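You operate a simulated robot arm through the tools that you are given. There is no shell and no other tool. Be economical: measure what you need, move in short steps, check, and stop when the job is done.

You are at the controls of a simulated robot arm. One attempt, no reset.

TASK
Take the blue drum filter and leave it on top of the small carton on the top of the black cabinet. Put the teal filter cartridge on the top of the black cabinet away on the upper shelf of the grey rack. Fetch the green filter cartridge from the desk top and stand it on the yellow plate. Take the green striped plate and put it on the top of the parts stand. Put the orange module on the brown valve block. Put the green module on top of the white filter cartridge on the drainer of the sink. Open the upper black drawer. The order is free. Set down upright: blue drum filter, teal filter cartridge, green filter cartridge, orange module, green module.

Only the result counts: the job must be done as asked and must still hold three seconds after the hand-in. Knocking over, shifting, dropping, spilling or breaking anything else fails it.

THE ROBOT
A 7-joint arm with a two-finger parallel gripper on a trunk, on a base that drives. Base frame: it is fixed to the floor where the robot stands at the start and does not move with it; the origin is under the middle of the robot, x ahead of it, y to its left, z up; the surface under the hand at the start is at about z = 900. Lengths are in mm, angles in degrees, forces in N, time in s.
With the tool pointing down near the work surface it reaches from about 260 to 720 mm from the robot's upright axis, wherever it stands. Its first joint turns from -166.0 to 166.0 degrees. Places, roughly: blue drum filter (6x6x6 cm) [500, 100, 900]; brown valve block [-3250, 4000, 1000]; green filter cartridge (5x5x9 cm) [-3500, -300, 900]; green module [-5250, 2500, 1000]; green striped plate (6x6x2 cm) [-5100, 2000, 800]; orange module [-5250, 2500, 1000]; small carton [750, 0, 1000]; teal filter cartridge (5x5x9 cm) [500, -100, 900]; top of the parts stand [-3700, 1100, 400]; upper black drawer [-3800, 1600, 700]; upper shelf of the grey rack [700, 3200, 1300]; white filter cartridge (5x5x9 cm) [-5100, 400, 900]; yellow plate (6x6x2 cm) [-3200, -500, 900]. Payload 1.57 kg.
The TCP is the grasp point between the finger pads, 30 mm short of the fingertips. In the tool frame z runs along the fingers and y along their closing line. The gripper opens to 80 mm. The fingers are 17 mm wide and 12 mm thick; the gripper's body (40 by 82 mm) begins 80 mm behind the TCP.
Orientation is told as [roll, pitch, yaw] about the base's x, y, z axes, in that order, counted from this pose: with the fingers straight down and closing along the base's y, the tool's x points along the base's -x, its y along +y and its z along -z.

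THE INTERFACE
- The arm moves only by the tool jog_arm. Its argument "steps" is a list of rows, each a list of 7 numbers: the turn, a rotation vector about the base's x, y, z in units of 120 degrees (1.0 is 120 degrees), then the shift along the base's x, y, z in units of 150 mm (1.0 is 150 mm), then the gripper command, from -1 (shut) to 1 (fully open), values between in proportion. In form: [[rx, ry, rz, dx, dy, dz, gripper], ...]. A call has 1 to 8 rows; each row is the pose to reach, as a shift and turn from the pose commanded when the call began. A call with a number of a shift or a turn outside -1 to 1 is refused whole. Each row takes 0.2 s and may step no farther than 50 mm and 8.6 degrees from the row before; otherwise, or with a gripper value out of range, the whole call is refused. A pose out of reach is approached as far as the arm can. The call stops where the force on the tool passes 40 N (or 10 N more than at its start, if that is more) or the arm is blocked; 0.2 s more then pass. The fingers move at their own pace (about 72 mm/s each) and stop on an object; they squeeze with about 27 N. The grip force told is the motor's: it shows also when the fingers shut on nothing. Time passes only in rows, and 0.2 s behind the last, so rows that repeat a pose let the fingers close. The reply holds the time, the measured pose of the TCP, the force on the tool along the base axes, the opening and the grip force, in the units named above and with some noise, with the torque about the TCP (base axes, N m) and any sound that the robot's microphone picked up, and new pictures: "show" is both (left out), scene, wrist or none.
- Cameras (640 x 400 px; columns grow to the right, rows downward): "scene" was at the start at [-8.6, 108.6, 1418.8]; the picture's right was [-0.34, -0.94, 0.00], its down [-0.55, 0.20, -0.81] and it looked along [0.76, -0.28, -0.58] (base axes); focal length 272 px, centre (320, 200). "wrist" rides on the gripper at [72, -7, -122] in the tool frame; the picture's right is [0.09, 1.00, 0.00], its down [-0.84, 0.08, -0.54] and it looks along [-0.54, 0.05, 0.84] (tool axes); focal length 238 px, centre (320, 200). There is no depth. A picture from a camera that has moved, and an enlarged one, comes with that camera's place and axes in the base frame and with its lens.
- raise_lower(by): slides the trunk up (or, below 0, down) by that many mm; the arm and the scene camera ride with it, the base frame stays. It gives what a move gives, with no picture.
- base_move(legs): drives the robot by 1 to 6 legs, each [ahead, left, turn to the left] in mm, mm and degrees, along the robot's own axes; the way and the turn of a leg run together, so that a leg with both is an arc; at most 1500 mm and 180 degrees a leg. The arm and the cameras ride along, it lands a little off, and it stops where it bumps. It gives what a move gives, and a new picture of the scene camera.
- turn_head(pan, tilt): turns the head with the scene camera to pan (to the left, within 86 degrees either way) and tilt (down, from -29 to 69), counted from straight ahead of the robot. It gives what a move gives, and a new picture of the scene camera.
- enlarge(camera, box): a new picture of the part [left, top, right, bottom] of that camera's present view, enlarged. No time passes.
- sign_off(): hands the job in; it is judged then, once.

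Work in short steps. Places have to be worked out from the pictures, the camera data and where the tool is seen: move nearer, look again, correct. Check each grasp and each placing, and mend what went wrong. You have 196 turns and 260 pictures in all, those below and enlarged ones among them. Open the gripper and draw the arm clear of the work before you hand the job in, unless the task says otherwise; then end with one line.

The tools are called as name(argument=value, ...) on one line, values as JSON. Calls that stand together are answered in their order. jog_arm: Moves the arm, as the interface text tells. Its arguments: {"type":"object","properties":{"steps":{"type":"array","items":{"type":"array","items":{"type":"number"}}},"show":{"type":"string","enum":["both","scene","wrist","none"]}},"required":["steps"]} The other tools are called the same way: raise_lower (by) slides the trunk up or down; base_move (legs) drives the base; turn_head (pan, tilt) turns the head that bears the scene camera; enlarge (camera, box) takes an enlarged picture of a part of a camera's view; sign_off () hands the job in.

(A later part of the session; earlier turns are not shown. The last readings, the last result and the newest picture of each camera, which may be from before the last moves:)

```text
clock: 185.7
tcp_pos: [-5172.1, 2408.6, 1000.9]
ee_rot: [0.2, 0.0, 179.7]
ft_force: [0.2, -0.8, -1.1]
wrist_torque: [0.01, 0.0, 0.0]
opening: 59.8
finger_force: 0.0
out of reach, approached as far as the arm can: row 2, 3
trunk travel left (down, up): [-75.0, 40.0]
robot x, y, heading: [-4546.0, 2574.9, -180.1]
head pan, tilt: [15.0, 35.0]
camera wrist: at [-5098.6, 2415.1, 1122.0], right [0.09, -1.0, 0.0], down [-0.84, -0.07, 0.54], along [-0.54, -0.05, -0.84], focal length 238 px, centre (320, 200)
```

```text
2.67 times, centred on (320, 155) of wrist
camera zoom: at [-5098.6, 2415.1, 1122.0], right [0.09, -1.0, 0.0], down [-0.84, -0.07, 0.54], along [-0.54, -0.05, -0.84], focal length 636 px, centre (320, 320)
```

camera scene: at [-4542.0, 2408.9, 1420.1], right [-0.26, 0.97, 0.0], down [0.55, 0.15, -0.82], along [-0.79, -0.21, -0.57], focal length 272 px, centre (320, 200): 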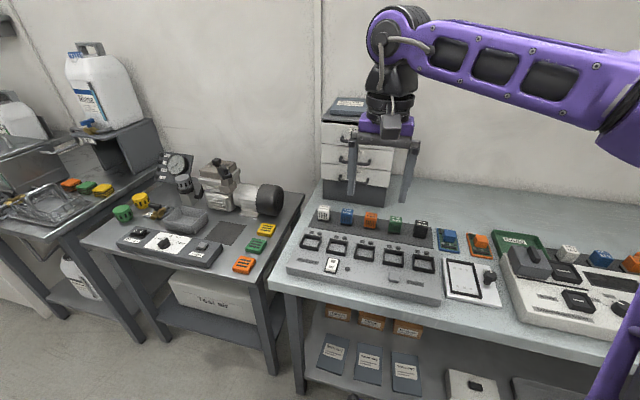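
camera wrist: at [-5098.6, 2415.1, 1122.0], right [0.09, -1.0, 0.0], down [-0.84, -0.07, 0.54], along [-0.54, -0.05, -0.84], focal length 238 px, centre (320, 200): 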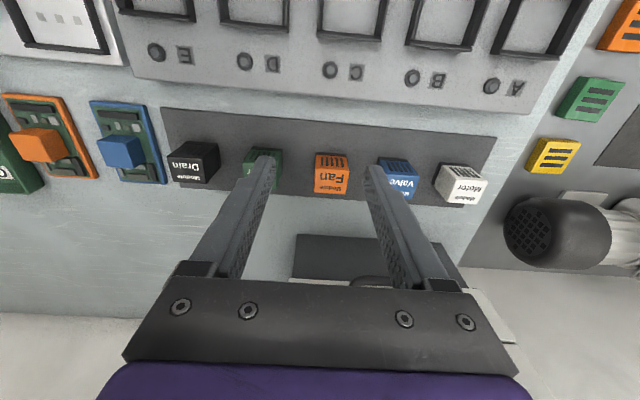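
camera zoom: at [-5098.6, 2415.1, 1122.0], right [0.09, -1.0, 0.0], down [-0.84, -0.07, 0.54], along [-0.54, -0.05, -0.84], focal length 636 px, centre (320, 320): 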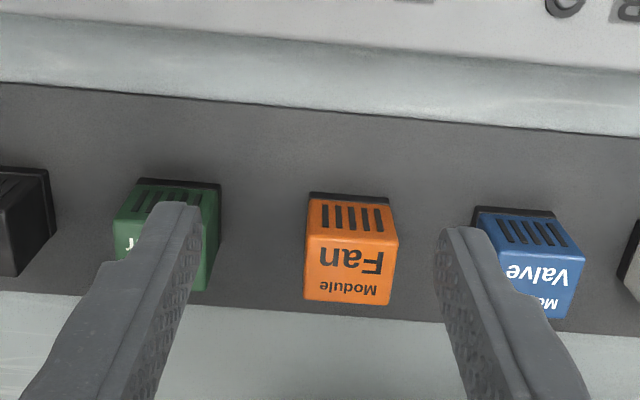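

I'm at the reach limit and orange is really near (-5202, 2395). I'll shift the base 35 ahead and 150 left, keeping the hand high.

jog_arm(steps=[[0, 0, 0, 0.15, 0.15, 0.2, 0.5], [0, 0, 0, 0.3, 0.3, 0.4, 0.5], [0, 0, 0, 0.3, 0.6, 0.4, 0.5]], show="none")

base_move(legs=[[35, 150, 0]])

```text
clock: 186.5
tcp_pos: [-5125.3, 2498.1, 1061.7]
ee_rot: [-0.1, 0.0, 179.8]
ft_force: [-0.9, 0.3, 0.0]
wrist_torque: [0.01, 0.0, -0.01]
opening: 59.5
finger_force: 0.1
trunk travel left (down, up): [-75.0, 40.0]
robot x, y, heading: [-4546.2, 2572.9, -180.1]
head pan, tilt: [15.0, 35.0]
```

```text
clock: 188.6
tcp_pos: [-5161.1, 2349.0, 1061.3]
ee_rot: [0.0, 0.0, 179.7]
ft_force: [0.4, -1.0, 0.5]
wrist_torque: [-0.06, 0.02, -0.02]
opening: 60.2
finger_force: 0.1
trunk travel left (down, up): [-75.0, 40.0]
robot x, y, heading: [-4584.4, 2422.4, 179.8]
head pan, tilt: [15.0, 35.0]
camera scene: at [-4576.6, 2257.7, 1420.1], right [-0.26, 0.97, 0.0], down [0.55, 0.15, -0.82], along [-0.79, -0.21, -0.57], focal length 272 px, centre (320, 200)
```

scene: 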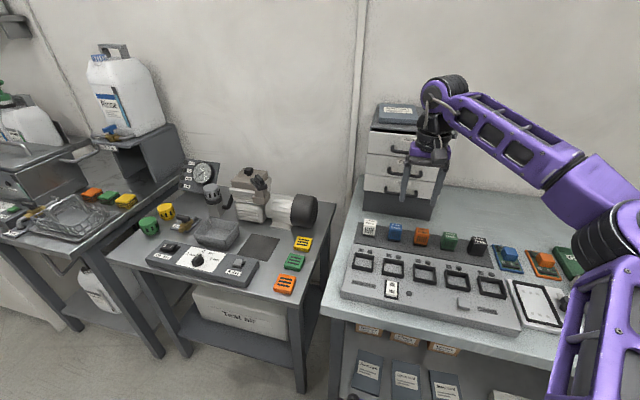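

Next I'll go over the orange module at z≈985.

jog_arm(steps=[[0, 0, 0, -0.14, 0.15, -0.1, 0.5], [0, 0, 0, -0.273, 0.307, -0.25, 0.5], [0, 0, 0, -0.273, 0.307, -0.45, 0.5]], show="wrist")

enlarge(camera="wrist", box=[200, 60, 440, 210])

```text
clock: 189.4
tcp_pos: [-5203.7, 2393.7, 993.5]
ee_rot: [0.2, 0.0, 179.8]
ft_force: [-0.4, -0.5, -0.5]
wrist_torque: [0.01, 0.01, -0.02]
opening: 60.5
finger_force: 0.1
trunk travel left (down, up): [-75.0, 40.0]
robot x, y, heading: [-4583.1, 2422.6, 179.9]
head pan, tilt: [15.0, 35.0]
camera wrist: at [-5130.6, 2400.6, 1114.5], right [0.09, -1.0, 0.0], down [-0.84, -0.07, 0.54], along [-0.54, -0.05, -0.84], focal length 238 px, centre (320, 200)
```

wrist: 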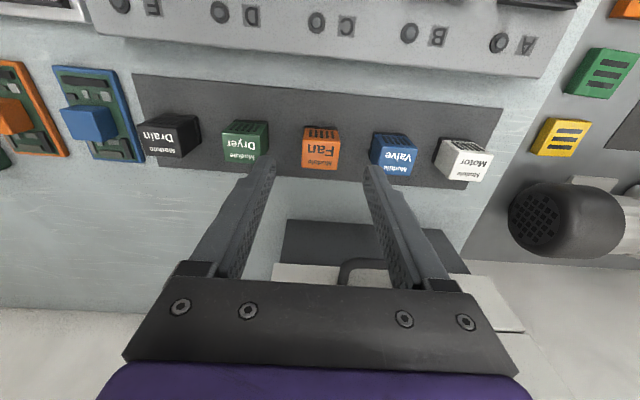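

```text
2.67 times, centred on (320, 135) of wrist
camera zoom: at [-5130.6, 2400.6, 1114.5], right [0.09, -1.0, 0.0], down [-0.84, -0.07, 0.54], along [-0.54, -0.05, -0.84], focal length 636 px, centre (320, 373)
```

zoom: 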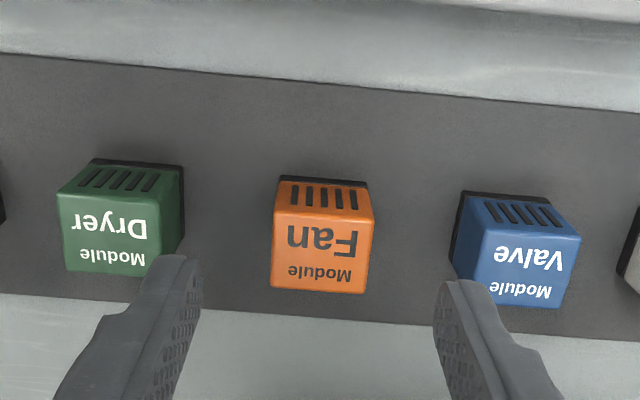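

Refined: the orange top is at z≈895 and x≈-5214, y≈2392. I'll lower closer and recheck.

jog_arm(steps=[[0, 0, 0, -0.07, -0.01, -0.15, 0.5], [0, 0, 0, -0.07, -0.01, -0.33, 0.5]], show="none")

enlarge(camera="wrist", box=[160, 20, 480, 220])

```text
clock: 190.0
tcp_pos: [-5213.5, 2391.4, 942.9]
ee_rot: [0.0, 0.0, 179.7]
ft_force: [0.5, 0.0, 0.3]
wrist_torque: [0.0, 0.03, 0.01]
opening: 59.9
finger_force: 0.0
trunk travel left (down, up): [-75.0, 40.0]
robot x, y, heading: [-4581.1, 2420.1, 180.0]
head pan, tilt: [15.0, 35.0]
```

```text
2.00 times, centred on (320, 120) of wrist
camera zoom: at [-5141.0, 2398.6, 1065.2], right [0.09, -1.0, 0.0], down [-0.84, -0.07, 0.54], along [-0.54, -0.05, -0.84], focal length 477 px, centre (320, 360)
```

zoom: 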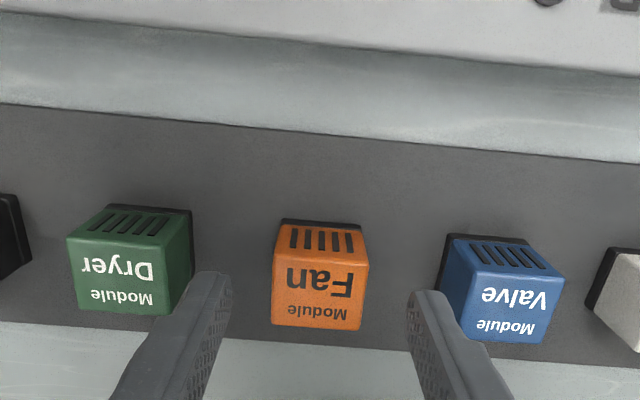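

The margins to the neighbours are about 8–9 mm each side. I'll descend to z≈908 and close.

jog_arm(steps=[[0, 0, 0, 0, 0.005, -0.12, 0.5], [0, 0, 0, 0, 0.005, -0.23, 0.5], [0, 0, 0, 0, 0.005, -0.23, -1], [0, 0, 0, 0, 0.005, -0.23, -1], [0, 0, 0, 0, 0.005, -0.23, -1]], show="none")

enlarge(camera="wrist", box=[160, 20, 480, 220])

```text
clock: 191.2
tcp_pos: [-5212.4, 2392.0, 909.3]
ee_rot: [0.0, 0.0, 179.8]
ft_force: [0.9, 0.1, -0.3]
wrist_torque: [-0.01, 0.01, 0.02]
opening: 35.2
finger_force: 26.8
trunk travel left (down, up): [-75.0, 40.0]
robot x, y, heading: [-4582.4, 2421.0, 180.3]
head pan, tilt: [15.0, 35.0]
```

```text
2.00 times, centred on (320, 120) of wrist
camera zoom: at [-5140.3, 2398.9, 1031.1], right [0.09, -1.0, 0.0], down [-0.84, -0.07, 0.54], along [-0.54, -0.05, -0.84], focal length 477 px, centre (320, 360)
```

zoom: 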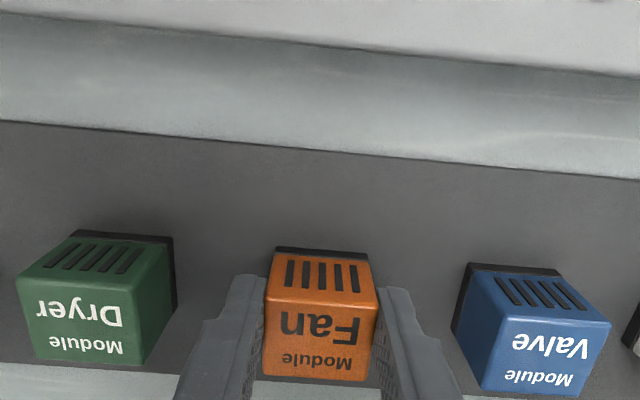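

Orange is held at 35.2 mm. I'll lift it, retract, and drive toward the valve block bench.

jog_arm(steps=[[0, 0, 0, 0, 0, 0.2, -1], [0, 0, 0, 0, 0, 0.5, -1], [0, 0, 0, 0, 0, 0.8, -1], [0, 0, 0, 0.3, 0.1, 0.9, -1], [0, 0, 0, 0.6, 0.2, 1, -1], [0, 0, 0, 0.9, 0.2, 1, -1]], show="wrist")

base_move(legs=[[-230, 0, 0], [0, -830, 0], [0, 0, -90], [0, -1080, 0]])

```text
clock: 192.6
tcp_pos: [-5075.7, 2422.3, 1059.0]
ee_rot: [0.0, 0.2, 179.7]
ft_force: [-0.4, 0.0, -0.6]
wrist_torque: [-0.02, -0.03, 0.02]
opening: 35.1
finger_force: 26.4
trunk travel left (down, up): [-75.0, 40.0]
robot x, y, heading: [-4582.2, 2422.8, -179.9]
head pan, tilt: [15.0, 35.0]
camera wrist: at [-5004.4, 2429.1, 1181.0], right [0.09, -1.0, 0.0], down [-0.84, -0.07, 0.54], along [-0.54, -0.05, -0.84], focal length 238 px, centre (320, 200)
```

wrist: 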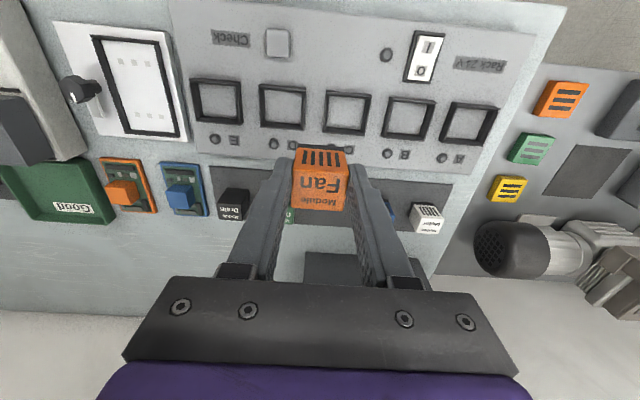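

```text
clock: 216.6
tcp_pos: [-3261.4, 3745.0, 1059.4]
ee_rot: [-0.1, 0.1, 89.1]
ft_force: [-0.1, 0.5, 0.0]
wrist_torque: [-0.02, -0.02, 0.04]
opening: 35.0
finger_force: 26.1
trunk travel left (down, up): [-75.0, 40.0]
robot x, y, heading: [-3269.6, 3244.9, 89.6]
head pan, tilt: [15.0, 35.0]
camera scene: at [-3429.9, 3243.6, 1420.1], right [0.97, 0.25, 0.0], down [0.14, -0.56, -0.82], along [-0.21, 0.79, -0.57], focal length 272 px, centre (320, 200)
```

scene: 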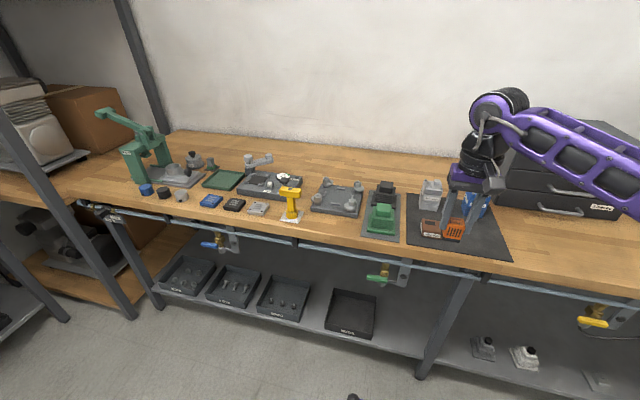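

I'm now above the black mat area. I'll look for the brown block with the wrist camera.

enlarge(camera="wrist", box=[0, 0, 640, 400])

enlarge(camera="scene", box=[390, 160, 510, 260])

```text
1.00 times, centred on (320, 200) of wrist (not enlarged: the box is as wide or as high as the picture)
camera zoom: at [-3254.6, 3673.1, 1181.0], right [-1.0, -0.08, 0.0], down [-0.07, 0.84, 0.54], along [-0.04, 0.54, -0.84], focal length 238 px, centre (320, 200)
```

zoom: 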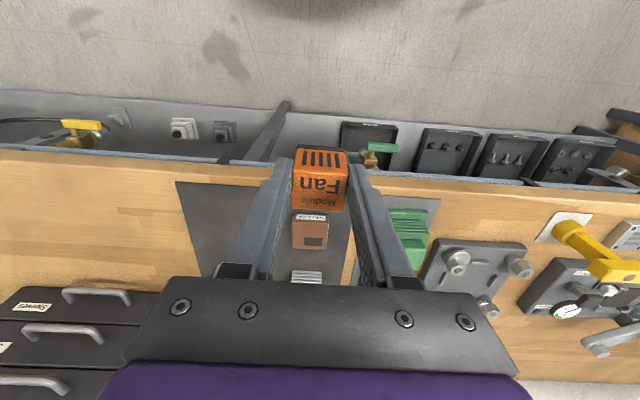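

```text
4.00 times, centred on (450, 210) of scene
camera zoom: at [-3429.9, 3243.6, 1420.1], right [0.97, 0.25, 0.0], down [0.14, -0.56, -0.82], along [-0.21, 0.79, -0.57], focal length 1086 px, centre (-200, 160)
```

zoom: 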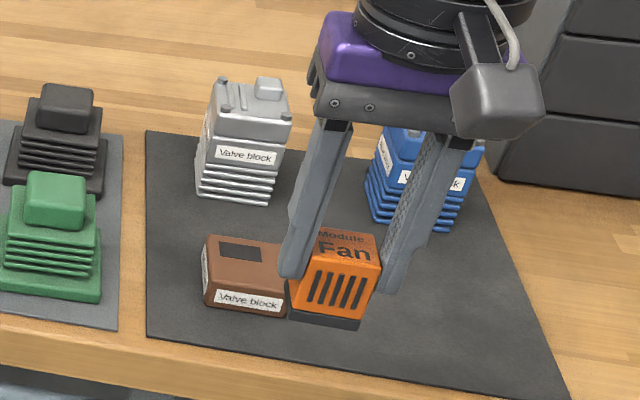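

The block is near (-3264, 3900). I'll advance the base 70 mm and bring the module over it.

base_move(legs=[[70, 0, 0.4]])

jog_arm(steps=[[0, 0, 0.0, 0, 0.2, 0, -1], [0, 0, 0, 0, 0.4, 0, -1]], show="wrist")

```text
clock: 217.6
tcp_pos: [-3263.1, 3813.2, 1059.0]
ee_rot: [0.0, 0.0, 89.5]
ft_force: [-0.3, 0.3, -1.2]
wrist_torque: [0.03, 0.02, 0.02]
opening: 35.1
finger_force: 27.0
trunk travel left (down, up): [-75.0, 40.0]
robot x, y, heading: [-3264.1, 3318.3, 89.7]
head pan, tilt: [15.0, 35.0]
camera scene: at [-3429.5, 3311.5, 1420.1], right [0.97, 0.26, 0.0], down [0.15, -0.55, -0.82], along [-0.21, 0.79, -0.57], focal length 272 px, centre (320, 200)
```

scene: 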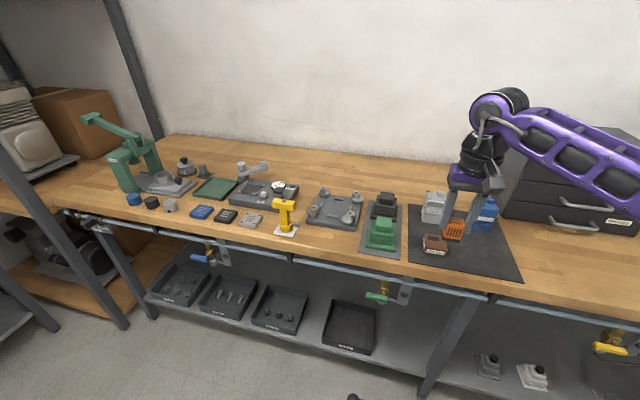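

```text
clock: 218.2
tcp_pos: [-3264.1, 3874.0, 1059.7]
ee_rot: [0.0, -0.1, 89.7]
ft_force: [-0.5, -0.1, -0.5]
wrist_torque: [0.01, -0.01, -0.01]
opening: 35.0
finger_force: 27.3
trunk travel left (down, up): [-75.0, 40.0]
robot x, y, heading: [-3264.5, 3317.3, 89.8]
head pan, tilt: [15.0, 35.0]
camera wrist: at [-3258.0, 3802.9, 1181.5], right [-1.0, -0.09, 0.0], down [-0.07, 0.84, 0.54], along [-0.05, 0.54, -0.84], focal length 238 px, centre (320, 200)
```

wrist: 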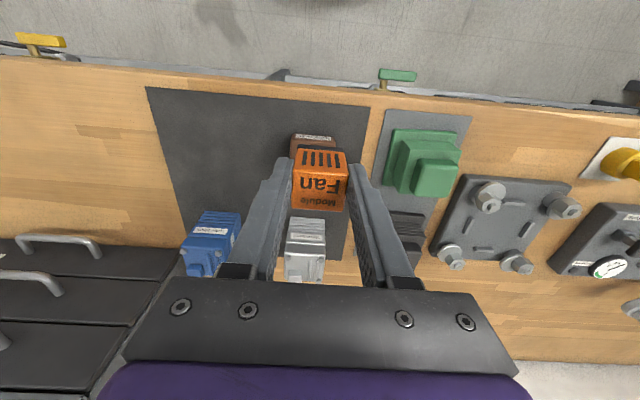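

Triangulation puts the block's front face at y≈3899 and its top at z≈897. I'll move over its centre (-3262, 3926) and lower partway.

jog_arm(steps=[[0, 0, 0, 0.01, 0.2, 0, -1], [0, 0, 0, 0.01, 0.345, -0.1, -1], [0, 0, 0, 0.01, 0.345, -0.35, -1], [0, 0, 0, 0.01, 0.345, -0.6, -1]], show="wrist")

enlarge(camera="scene", box=[390, 160, 530, 280])

```text
clock: 219.2
tcp_pos: [-3263.8, 3926.1, 968.8]
ee_rot: [0.0, 0.1, 89.6]
ft_force: [-0.4, -1.2, -0.6]
wrist_torque: [0.0, 0.02, -0.01]
opening: 35.2
finger_force: 27.1
trunk travel left (down, up): [-75.0, 40.0]
robot x, y, heading: [-3267.9, 3316.2, 89.9]
head pan, tilt: [15.0, 35.0]
camera wrist: at [-3256.2, 3853.7, 1090.5], right [-1.0, -0.09, 0.0], down [-0.07, 0.84, 0.54], along [-0.05, 0.54, -0.84], focal length 238 px, centre (320, 200)
```

wrist: 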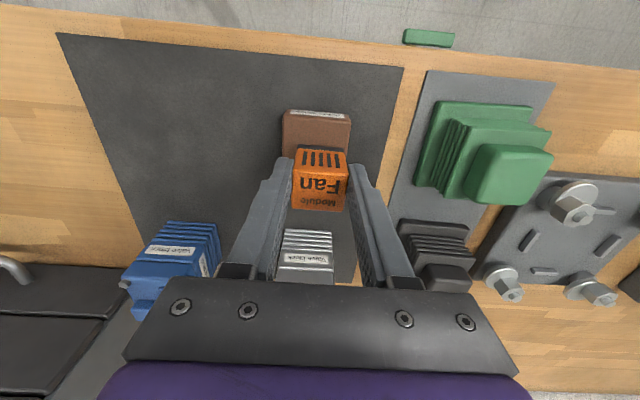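

```text
3.33 times, centred on (460, 220) of scene
camera zoom: at [-3429.5, 3311.5, 1420.1], right [0.97, 0.26, 0.0], down [0.15, -0.55, -0.82], along [-0.21, 0.79, -0.57], focal length 905 px, centre (-147, 133)
```

zoom: 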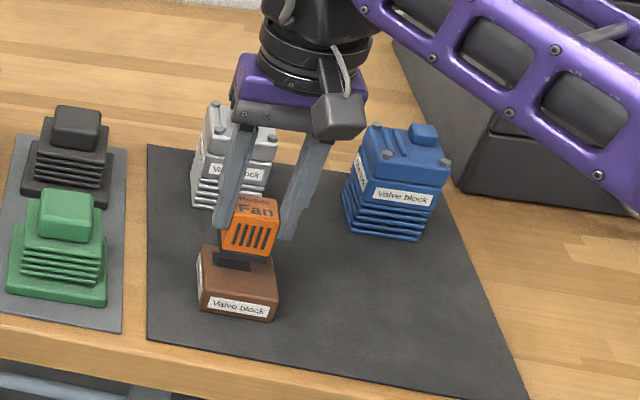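

Alignment is good, needing only +4 mm in x. I'll lower to just above the block and feel for contact.

jog_arm(steps=[[0, 0, 0, 0.025, 0, -0.08, -1], [0, 0, 0, 0.025, 0, -0.11, -1]], show="none")

jog_arm(steps=[[0, 0, 0, 0, 0, -0.015, -1], [0, 0, 0, 0, 0, -0.03, -1]], show="none")

enlarge(camera="scene", box=[410, 190, 490, 250])

```text
clock: 219.8
tcp_pos: [-3258.1, 3925.0, 952.5]
ee_rot: [-0.1, 0.0, 89.6]
ft_force: [0.2, -1.1, -0.6]
wrist_torque: [0.0, -0.02, 0.01]
opening: 35.4
finger_force: 26.8
trunk travel left (down, up): [-75.0, 40.0]
robot x, y, heading: [-3267.1, 3316.5, 89.9]
head pan, tilt: [15.0, 35.0]
```

```text
clock: 220.4
tcp_pos: [-3258.5, 3925.1, 947.5]
ee_rot: [0.0, -0.1, 89.6]
ft_force: [-0.1, -0.1, -0.3]
wrist_torque: [0.02, 0.03, -0.01]
opening: 35.2
finger_force: 26.4
trunk travel left (down, up): [-75.0, 40.0]
robot x, y, heading: [-3262.7, 3318.9, 90.0]
head pan, tilt: [15.0, 35.0]
```

```text
6.67 times, centred on (450, 220) of scene
camera zoom: at [-3429.5, 3311.6, 1420.1], right [0.97, 0.26, 0.0], down [0.15, -0.55, -0.82], along [-0.21, 0.79, -0.57], focal length 1810 px, centre (-547, 67)
```

zoom: 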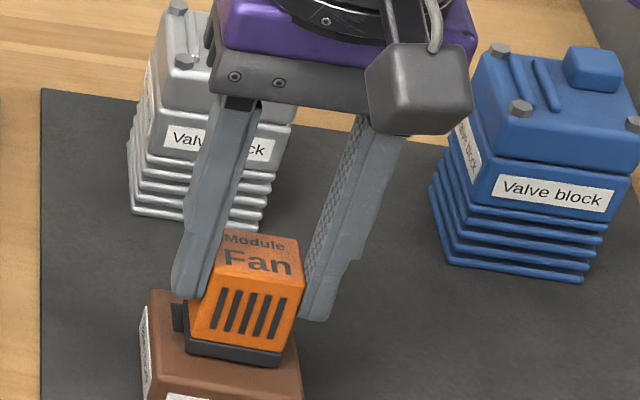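

It's still slightly above the block, so I'll go on down in small steps.

jog_arm(steps=[[0, 0, 0, 0, 0, -0.012, -1], [0, 0, 0, 0, 0, -0.024, -1]], show="none")

jog_arm(steps=[[0, 0, 0, 0, 0, -0.01, -1], [0, 0, 0, 0, 0, -0.018, -1]], show="none")

```text
clock: 221.0
tcp_pos: [-3258.2, 3924.7, 946.2]
ee_rot: [-0.1, 0.0, 89.5]
ft_force: [0.4, 1.0, 6.3]
wrist_torque: [0.05, -0.09, -0.01]
opening: 35.1
finger_force: 26.8
trunk travel left (down, up): [-75.0, 40.0]
robot x, y, heading: [-3263.7, 3317.0, 89.9]
head pan, tilt: [15.0, 35.0]
```

```text
clock: 221.6
tcp_pos: [-3258.1, 3926.0, 944.5]
ee_rot: [0.1, -0.1, 89.6]
ft_force: [2.6, 0.9, 25.1]
wrist_torque: [0.07, -0.08, -0.02]
opening: 35.8
finger_force: 27.1
trunk travel left (down, up): [-75.0, 40.0]
robot x, y, heading: [-3266.1, 3320.5, 90.1]
head pan, tilt: [15.0, 35.0]
```

It's in contact. I'll ease off, release and rise.

jog_arm(steps=[[0, 0, 0, 0, 0, 0.018, -1], [0, 0, 0, 0, 0, 0.018, 0.4], [0, 0, 0, 0, 0, 0.018, 0.4], [0, 0, 0, 0, 0, 0.1, 0.4], [0, 0, 0, 0, 0, 0.4, 0.4], [0, 0, 0, 0, -0.1, 0.7, 0.4]], show="none")

enlarge(camera="scene", box=[390, 180, 500, 260])

enlarge(camera="wrist", box=[200, 60, 440, 210])

```text
clock: 223.0
tcp_pos: [-3257.2, 3910.2, 1047.1]
ee_rot: [0.0, 0.0, 89.7]
ft_force: [-0.3, 0.6, -0.1]
wrist_torque: [0.0, -0.02, 0.01]
opening: 56.1
finger_force: 0.0
trunk travel left (down, up): [-75.0, 40.0]
robot x, y, heading: [-3267.4, 3316.3, 90.1]
head pan, tilt: [15.0, 35.0]
```

```text
5.00 times, centred on (445, 220) of scene
camera zoom: at [-3429.5, 3311.8, 1420.0], right [0.97, 0.26, 0.0], down [0.15, -0.55, -0.82], along [-0.21, 0.79, -0.57], focal length 1357 px, centre (-305, 100)
```

zoom: 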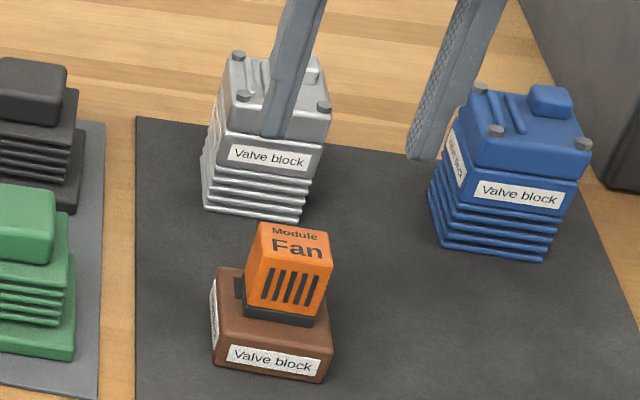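

```text
2.67 times, centred on (320, 135) of wrist
camera zoom: at [-3251.8, 3838.9, 1169.4], right [-1.0, -0.09, 0.0], down [-0.07, 0.84, 0.54], along [-0.05, 0.54, -0.84], focal length 636 px, centre (320, 373)
```

zoom: 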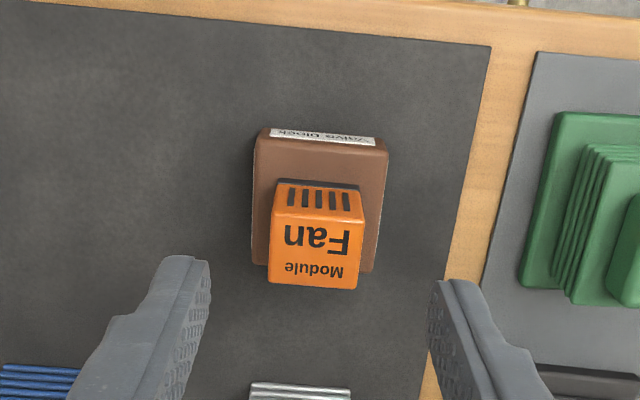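

The orange module stands on the block. I'll go back for the green "Dryer" module.

jog_arm(steps=[[0, 0, 0, 0, -0.3, 0.1, 0.5], [0, 0, 0, 0, -0.6, 0.1, 0.5]], show="none")

base_move(legs=[[0, 1085, 0], [0, 0, 90], [0, 850, 0], [235, 0, 0]])

enlarge(camera="wrist", box=[120, 60, 520, 310])

```text
clock: 223.6
tcp_pos: [-3259.3, 3820.9, 1061.6]
ee_rot: [0.0, 0.0, 89.6]
ft_force: [-0.3, 0.0, 0.5]
wrist_torque: [0.01, 0.01, -0.03]
opening: 59.8
finger_force: 0.0
trunk travel left (down, up): [-75.0, 40.0]
robot x, y, heading: [-3265.2, 3315.9, 90.0]
head pan, tilt: [15.0, 35.0]
```

```text
clock: 247.8
tcp_pos: [-5077.9, 2459.9, 1061.0]
ee_rot: [0.1, 0.0, -179.7]
ft_force: [-0.3, -1.1, -0.5]
wrist_torque: [0.03, 0.02, 0.03]
opening: 59.9
finger_force: 0.0
trunk travel left (down, up): [-75.0, 40.0]
robot x, y, heading: [-4578.8, 2457.3, -179.6]
head pan, tilt: [15.0, 35.0]
camera scene: at [-4569.2, 2294.1, 1420.1], right [-0.27, 0.96, 0.0], down [0.55, 0.15, -0.82], along [-0.79, -0.22, -0.57], focal length 272 px, centre (320, 200)
```

scene: 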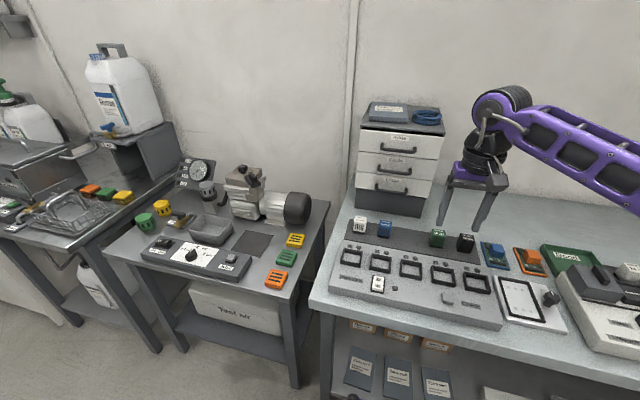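

```text
1.60 times, centred on (320, 185) of wrist
camera zoom: at [-5006.7, 2466.9, 1182.7], right [0.1, -1.0, 0.0], down [-0.84, -0.08, 0.54], along [-0.54, -0.05, -0.84], focal length 381 px, centre (320, 224)
```

zoom: 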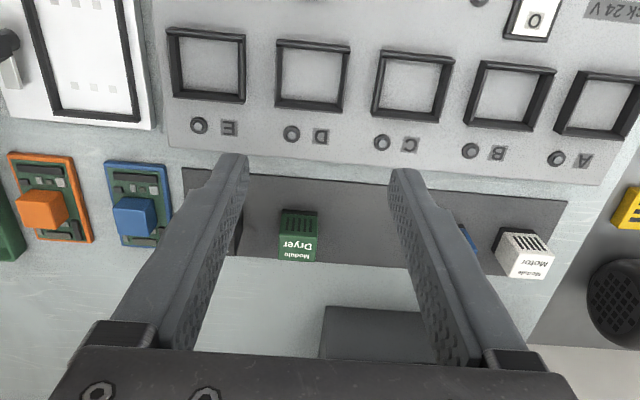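

Green is at about (-5217, 2468). I'll move over it and down to z≈945.

jog_arm(steps=[[0, 0, 0, -0.3, 0.02, 0, 0.5], [0, 0, 0, -0.6, 0.05, -0.1, 0.5], [0, 0, 0, -0.92, 0.05, -0.15, 0.5], [0, 0, 0, -0.92, 0.05, -0.45, 0.5], [0, 0, 0, -0.92, 0.05, -0.77, 0.5]], show="none")

enlarge(camera="wrist", box=[160, 20, 480, 220])

```text
clock: 249.0
tcp_pos: [-5216.9, 2467.0, 945.9]
ee_rot: [0.1, 0.1, -179.6]
ft_force: [0.6, 0.4, 0.6]
wrist_torque: [0.0, 0.03, 0.04]
opening: 60.1
finger_force: 0.0
trunk travel left (down, up): [-75.0, 40.0]
robot x, y, heading: [-4578.4, 2457.8, -179.5]
head pan, tilt: [15.0, 35.0]
```

```text
2.00 times, centred on (320, 120) of wrist
camera zoom: at [-5145.1, 2473.9, 1067.1], right [0.1, -1.0, 0.0], down [-0.84, -0.08, 0.54], along [-0.54, -0.05, -0.84], focal length 477 px, centre (320, 360)
```

zoom: 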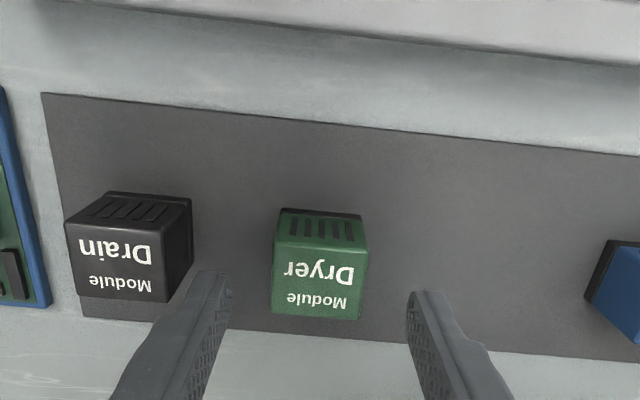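

It's aligned, with x 4 mm nearer. I'll descend and close.

jog_arm(steps=[[0, 0, 0, 0.025, 0.0, -0.12, 0.5], [0, 0, 0, 0.025, 0.0, -0.245, 0.5], [0, 0, 0, 0.025, 0.0, -0.245, -1], [0, 0, 0, 0.025, 0.0, -0.245, -1], [0, 0, 0, 0.025, 0.0, -0.245, -1], [0, 0, 0, 0.025, 0, 0, -1], [0, 0, 0, 0.025, 0, 0.3, -1], [0, 0, 0, 0.025, 0, 0.6, -1]], show="wrist")

```text
clock: 250.8
tcp_pos: [-5214.6, 2466.6, 1035.9]
ee_rot: [0.0, 0.1, -179.7]
ft_force: [-0.4, -0.5, -1.2]
wrist_torque: [0.01, 0.02, -0.04]
opening: 35.3
finger_force: 26.7
trunk travel left (down, up): [-75.0, 40.0]
robot x, y, heading: [-4572.9, 2459.8, -179.3]
head pan, tilt: [15.0, 35.0]
camera wrist: at [-5142.0, 2474.0, 1156.2], right [0.1, -1.0, 0.0], down [-0.84, -0.08, 0.54], along [-0.54, -0.05, -0.84], focal length 238 px, centre (320, 200)
```

wrist: 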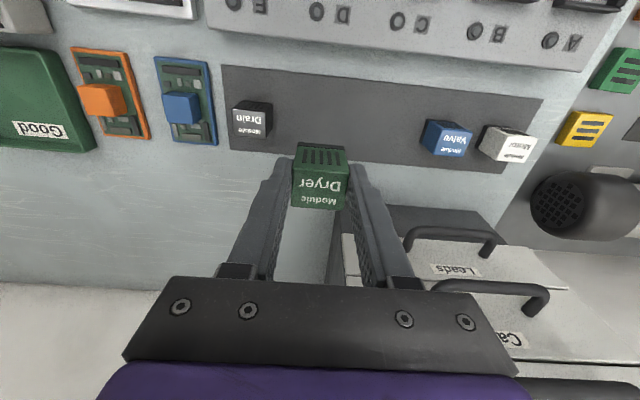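

Green is held. I'll retract and drive south to the sink along x≈-4420.

jog_arm(steps=[[0, 0, 0, 0.3, 0, 0.15, -1], [0, 0, 0, 0.6, 0, 0.3, -1], [0, 0, 0, 0.9, 0, 0.4, -1], [0, 0, 0, 1, 0, 0.4, -1]], show="none")

base_move(legs=[[-150, 0, -0.5], [0, 1000, 0], [0, 900, 0]])

turn_head(pan=5, tilt=35)

```text
refused: row 1 steps farther than a row can; nothing moved
```

```text
clock: 270.2
tcp_pos: [-5059.6, 578.5, 1034.4]
ee_rot: [-0.1, 0.0, 180.0]
ft_force: [0.4, 0.0, -0.5]
wrist_torque: [-0.01, 0.03, 0.01]
opening: 35.0
finger_force: 26.8
trunk travel left (down, up): [-75.0, 40.0]
robot x, y, heading: [-4422.1, 561.6, -179.7]
head pan, tilt: [15.0, 35.0]
camera scene: at [-4416.6, 402.1, 1420.1], right [-0.26, 0.96, 0.0], down [0.55, 0.15, -0.82], along [-0.79, -0.22, -0.57], focal length 272 px, centre (320, 200)
```

scene: 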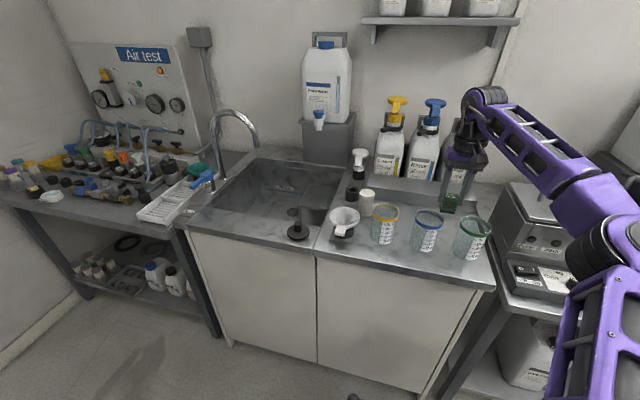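

```text
clock: 271.0
tcp_pos: [-5059.5, 578.3, 1034.4]
ee_rot: [0.0, 0.0, 179.9]
ft_force: [0.2, 0.3, -0.3]
wrist_torque: [-0.01, 0.02, -0.05]
opening: 34.9
finger_force: 27.1
trunk travel left (down, up): [-75.0, 40.0]
robot x, y, heading: [-4426.0, 566.6, -179.8]
head pan, tilt: [5.0, 35.0]
camera scene: at [-4419.3, 417.2, 1420.1], right [-0.09, 1.0, 0.0], down [0.57, 0.05, -0.82], along [-0.82, -0.08, -0.57], focal length 272 px, centre (320, 200)
```

scene: 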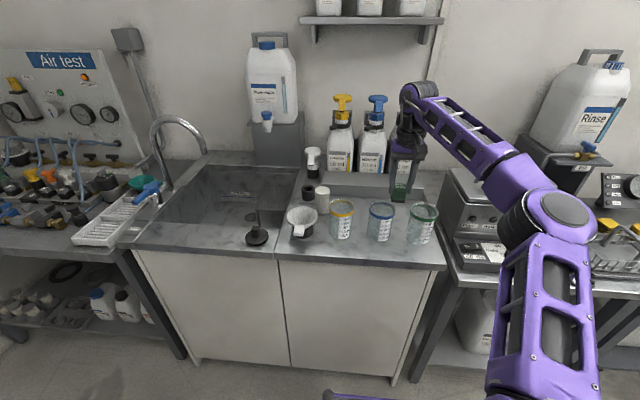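

The first jog was refused, so the drive ran with the arm extended, but nothing was touched. I'll zoom on the drainer to find the white cartridge.

enlarge(camera="scene", box=[270, 130, 450, 250])

enlarge(camera="wrist", box=[0, 0, 640, 400])

```text
3.33 times, centred on (360, 190) of scene
camera zoom: at [-4419.3, 417.2, 1420.1], right [-0.09, 1.0, 0.0], down [0.57, 0.05, -0.82], along [-0.82, -0.08, -0.57], focal length 905 px, centre (187, 233)
```

zoom: 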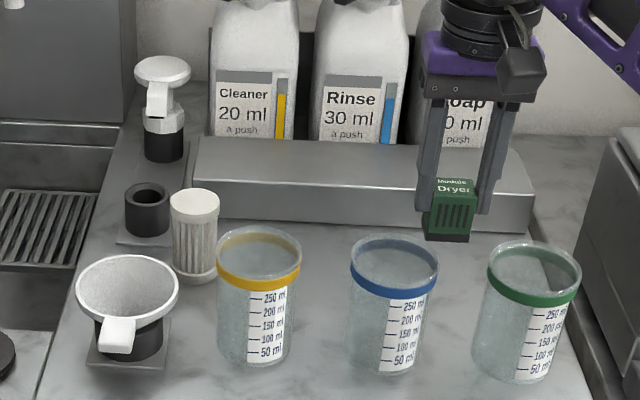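

```text
1.00 times, centred on (320, 200) of wrist (not enlarged: the box is as wide or as high as the picture)
camera zoom: at [-4988.2, 585.2, 1155.8], right [0.09, -1.0, 0.0], down [-0.84, -0.08, 0.54], along [-0.54, -0.05, -0.84], focal length 238 px, centre (320, 200)
```

zoom: 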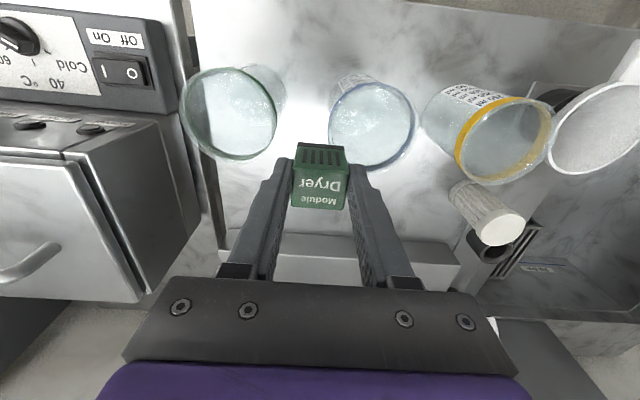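

The white cartridge top is at about (-5132, 365, 960). I'll raise and retract a little, then shift the base 90 ahead and 205 left.

jog_arm(steps=[[0, 0, 0, 0.1, 0, 0.15, -1], [0, 0, 0, 0.3, 0, 0.3, -1], [0, 0, 0, 0.5, 0, 0.35, -1]], show="none")

base_move(legs=[[90, 205, 0]])

enlarge(camera="wrist", box=[0, 0, 640, 400])

```text
clock: 271.8
tcp_pos: [-4985.0, 578.1, 1085.7]
ee_rot: [0.0, -0.1, 179.9]
ft_force: [0.1, -0.7, -0.9]
wrist_torque: [0.0, 0.02, 0.02]
opening: 35.0
finger_force: 26.9
trunk travel left (down, up): [-75.0, 40.0]
robot x, y, heading: [-4419.5, 566.5, -179.8]
head pan, tilt: [5.0, 35.0]
```

```text
clock: 274.4
tcp_pos: [-5073.5, 374.2, 1085.5]
ee_rot: [-0.1, 0.0, 179.8]
ft_force: [-1.5, -0.3, -0.3]
wrist_torque: [-0.02, 0.04, 0.02]
opening: 34.7
finger_force: 26.9
trunk travel left (down, up): [-75.0, 40.0]
robot x, y, heading: [-4507.2, 362.2, -179.7]
head pan, tilt: [5.0, 35.0]
camera scene: at [-4508.3, 212.8, 1420.1], right [-0.09, 1.0, 0.0], down [0.57, 0.05, -0.82], along [-0.82, -0.07, -0.57], focal length 272 px, centre (320, 200)
```

scene: 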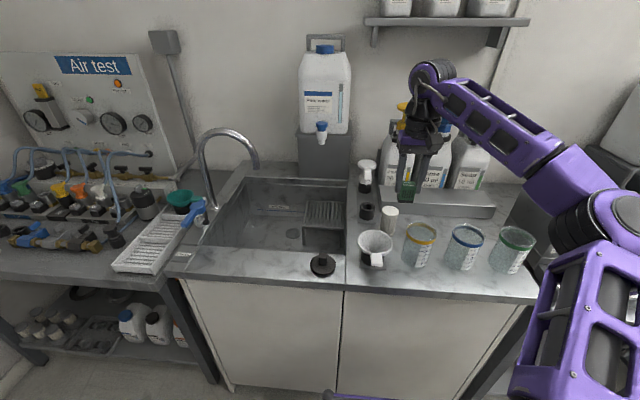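

```text
1.00 times, centred on (320, 200) of wrist (not enlarged: the box is as wide or as high as the picture)
camera zoom: at [-5002.2, 380.7, 1207.9], right [0.09, -1.0, 0.0], down [-0.84, -0.08, 0.54], along [-0.54, -0.05, -0.84], focal length 238 px, centre (320, 200)
```

zoom: 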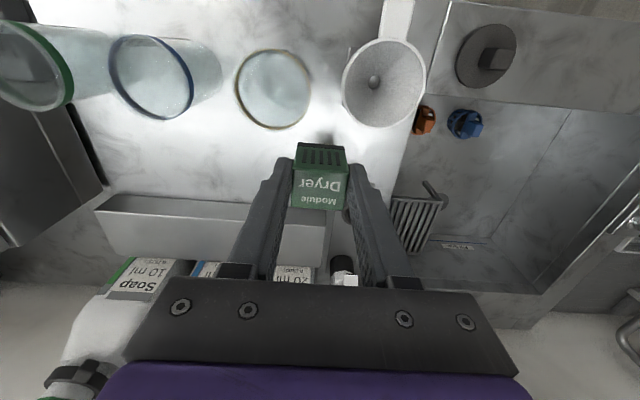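

The cartridge is hidden behind the module in the wrist view. I'll use the scene camera at its new place.

enlarge(camera="scene", box=[340, 150, 460, 270])

```text
3.33 times, centred on (400, 210) of scene
camera zoom: at [-4508.3, 212.8, 1420.1], right [-0.09, 1.0, 0.0], down [0.57, 0.05, -0.82], along [-0.82, -0.07, -0.57], focal length 905 px, centre (53, 167)
```

zoom: 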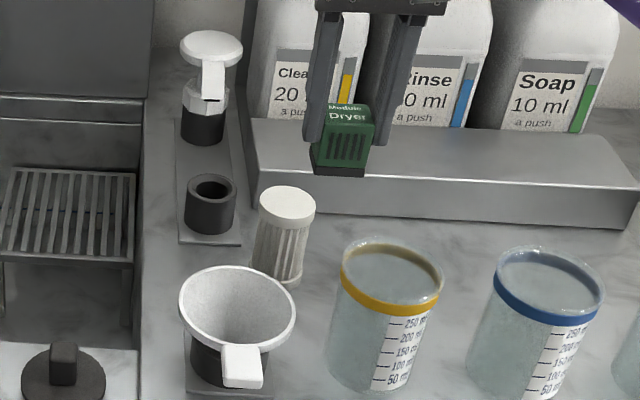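

I estimate the top at (-5148, 360, ~945). I'll pull the hand back 75 mm so the wrist camera can see the cartridge beyond the module.

jog_arm(steps=[[0, 0, 0, 0.25, -0.08, 0, -1], [0, 0, 0, 0.5, -0.09, 0, -1]], show="none")

enlarge(camera="wrist", box=[200, 130, 440, 280])

```text
clock: 275.0
tcp_pos: [-4999.3, 360.0, 1086.0]
ee_rot: [0.0, 0.0, 179.9]
ft_force: [-0.9, -0.8, -0.4]
wrist_torque: [-0.04, -0.05, 0.01]
opening: 34.9
finger_force: 27.0
trunk travel left (down, up): [-75.0, 40.0]
robot x, y, heading: [-4512.9, 367.1, -179.8]
head pan, tilt: [5.0, 35.0]
```

```text
2.67 times, centred on (320, 205) of wrist
camera zoom: at [-4926.9, 366.6, 1207.6], right [0.09, -1.0, 0.0], down [-0.84, -0.08, 0.54], along [-0.54, -0.05, -0.84], focal length 636 px, centre (320, 187)
```

zoom: 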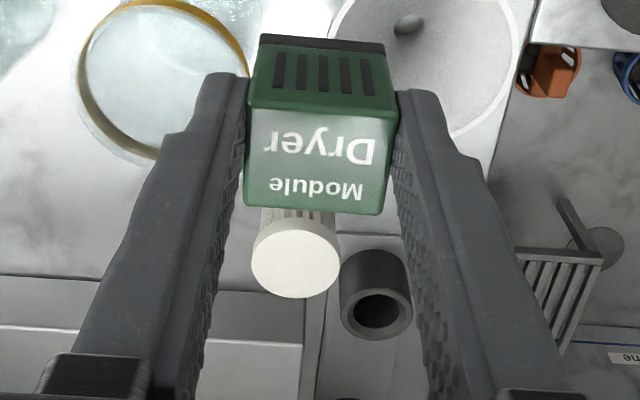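

The top is at about (-5134, 360, 955). I'll move over it and lower to z≈1025.

jog_arm(steps=[[0, 0, 0, -0.3, 0, 0, -1], [0, 0, 0, -0.6, 0, 0, -1], [0, 0, 0, -0.885, 0, 0, -1], [0, 0, 0, -0.885, 0, -0.2, -1], [0, 0, 0, -0.885, 0, -0.41, -1]], show="none")

enlarge(camera="scene", box=[350, 150, 440, 240])

enlarge(camera="wrist", box=[200, 80, 440, 230])

```text
clock: 276.2
tcp_pos: [-5132.2, 360.6, 1024.8]
ee_rot: [0.1, 0.0, 179.8]
ft_force: [-0.7, 0.2, -0.7]
wrist_torque: [-0.01, -0.01, -0.01]
opening: 35.2
finger_force: 27.0
trunk travel left (down, up): [-75.0, 40.0]
robot x, y, heading: [-4512.7, 361.8, -180.1]
head pan, tilt: [5.0, 35.0]
```

```text
4.44 times, centred on (395, 195) of scene
camera zoom: at [-4508.2, 212.7, 1420.1], right [-0.09, 1.0, 0.0], down [0.57, 0.05, -0.82], along [-0.82, -0.07, -0.57], focal length 1206 px, centre (-13, 222)
```

zoom: 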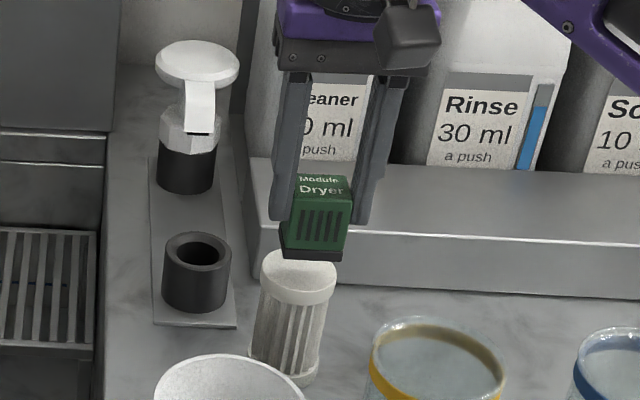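

```text
2.67 times, centred on (320, 155) of wrist
camera zoom: at [-5059.0, 367.2, 1146.9], right [0.09, -1.0, 0.0], down [-0.84, -0.08, 0.54], along [-0.54, -0.05, -0.84], focal length 636 px, centre (320, 320)
```

zoom: 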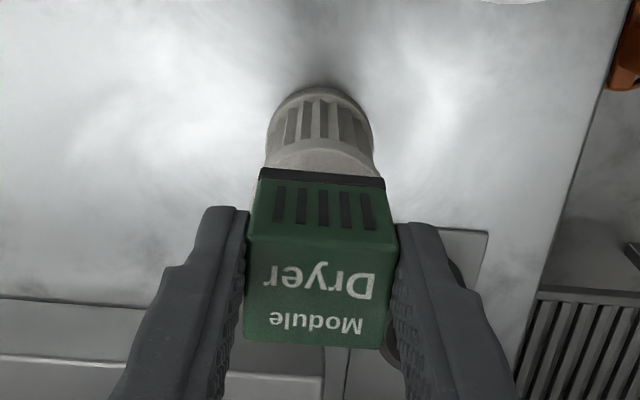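

The cartridge centre looks about 6 mm farther and 3 mm to -y. I'll adjust and lower toward contact.

jog_arm(steps=[[0, 0, 0, -0.04, -0.02, -0.05, -1], [0, 0, 0, -0.04, -0.02, -0.1, -1]], show="none")

jog_arm(steps=[[0, 0, 0, 0, 0, -0.015, -1], [0, 0, 0, 0, 0, -0.03, -1]], show="none")

enlarge(camera="scene", box=[360, 170, 420, 230])

enlarge(camera="wrist", box=[260, 80, 380, 180])

```text
clock: 276.8
tcp_pos: [-5137.7, 357.7, 1009.9]
ee_rot: [0.0, 0.0, 180.0]
ft_force: [-0.2, -0.1, -1.2]
wrist_torque: [0.0, -0.02, -0.01]
opening: 35.0
finger_force: 26.3
trunk travel left (down, up): [-75.0, 40.0]
robot x, y, heading: [-4509.7, 364.0, -180.0]
head pan, tilt: [5.0, 35.0]
```

```text
clock: 277.4
tcp_pos: [-5136.8, 358.2, 1006.4]
ee_rot: [0.0, 0.0, 179.9]
ft_force: [0.1, 0.0, -1.0]
wrist_torque: [0.0, 0.02, 0.02]
opening: 34.9
finger_force: 26.8
trunk travel left (down, up): [-75.0, 40.0]
robot x, y, heading: [-4510.4, 360.8, -179.6]
head pan, tilt: [5.0, 35.0]
```

```text
6.67 times, centred on (390, 200) of scene
camera zoom: at [-4508.3, 212.8, 1420.1], right [-0.09, 1.0, 0.0], down [0.57, 0.05, -0.82], along [-0.82, -0.07, -0.57], focal length 1810 px, centre (-147, 200)
```

zoom: 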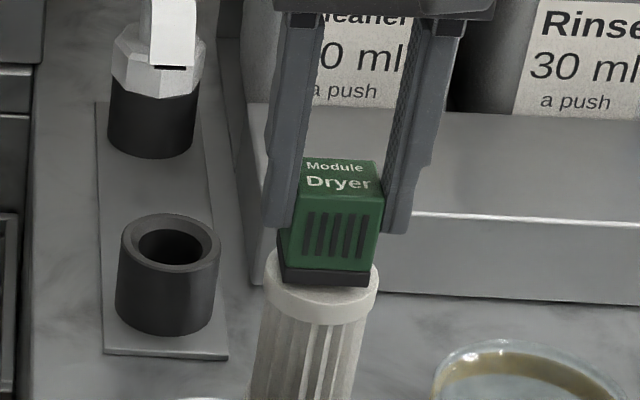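

```text
4.00 times, centred on (320, 130) of wrist
camera zoom: at [-5065.8, 364.3, 1126.9], right [0.09, -1.0, 0.0], down [-0.84, -0.08, 0.54], along [-0.54, -0.05, -0.84], focal length 953 px, centre (320, 480)
```

zoom: 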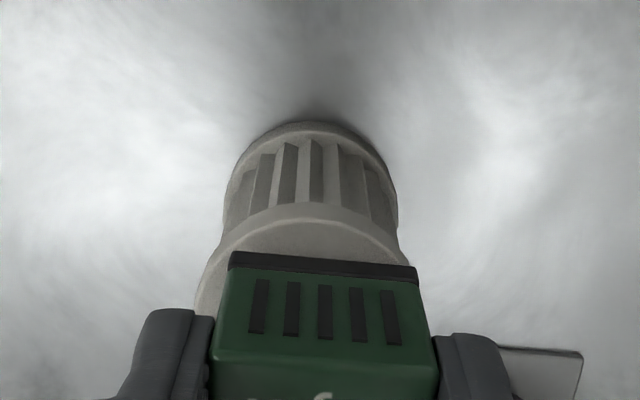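

It's very close to centred. I'll nudge +2 mm in y and go down to contact.

jog_arm(steps=[[0, 0, 0, 0, 0.012, -0.01, -1], [0, 0, 0, 0, 0.012, -0.02, -1]], show="none")

jog_arm(steps=[[0, 0, 0, 0, 0, -0.01, -1], [0, 0, 0, 0, 0, -0.015, -1]], show="none")

```text
clock: 278.0
tcp_pos: [-5137.9, 358.5, 1002.0]
ee_rot: [0.0, 0.0, 179.9]
ft_force: [-0.8, 0.0, -0.8]
wrist_torque: [-0.02, -0.03, -0.04]
opening: 35.3
finger_force: 27.0
trunk travel left (down, up): [-75.0, 40.0]
robot x, y, heading: [-4510.9, 361.8, -179.8]
head pan, tilt: [5.0, 35.0]
```

```text
clock: 278.6
tcp_pos: [-5138.5, 359.8, 999.9]
ee_rot: [0.1, 0.0, 179.9]
ft_force: [-0.3, 1.5, 2.4]
wrist_torque: [0.08, -0.01, 0.02]
opening: 34.9
finger_force: 27.2
trunk travel left (down, up): [-75.0, 40.0]
robot x, y, heading: [-4510.3, 361.8, -179.9]
head pan, tilt: [5.0, 35.0]
```

First touch at z≈1000. I'll press a hair more, release gently and rise.

jog_arm(steps=[[0, 0, 0, 0, 0, -0.005, -1], [0, 0, 0, 0, 0, -0.005, 0.1], [0, 0, 0, 0, 0, -0.003, 0.4], [0, 0, 0, 0, 0, 0.0, 0.4], [0, 0, 0, 0, 0, 0.15, 0.4], [0, 0, 0, 0, 0, 0.4, 0.4], [0, 0, 0, 0, 0, 0.65, 0.4]], show="none")

enlarge(camera="scene", box=[350, 160, 440, 250])

```text
clock: 280.2
tcp_pos: [-5138.1, 359.0, 1098.4]
ee_rot: [0.0, 0.0, 179.9]
ft_force: [0.3, 0.2, -0.4]
wrist_torque: [-0.01, 0.0, 0.01]
opening: 55.9
finger_force: 0.1
trunk travel left (down, up): [-75.0, 40.0]
robot x, y, heading: [-4514.4, 360.1, -179.7]
head pan, tilt: [5.0, 35.0]
```

```text
4.44 times, centred on (395, 205) of scene
camera zoom: at [-4508.3, 212.8, 1420.0], right [-0.09, 1.0, 0.0], down [0.57, 0.05, -0.82], along [-0.82, -0.07, -0.57], focal length 1206 px, centre (-13, 178)
```

zoom: 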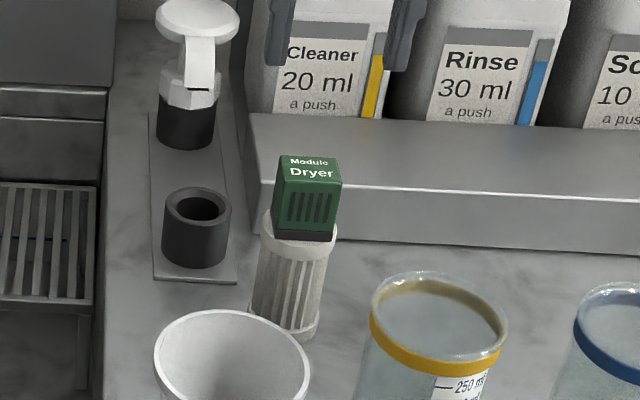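

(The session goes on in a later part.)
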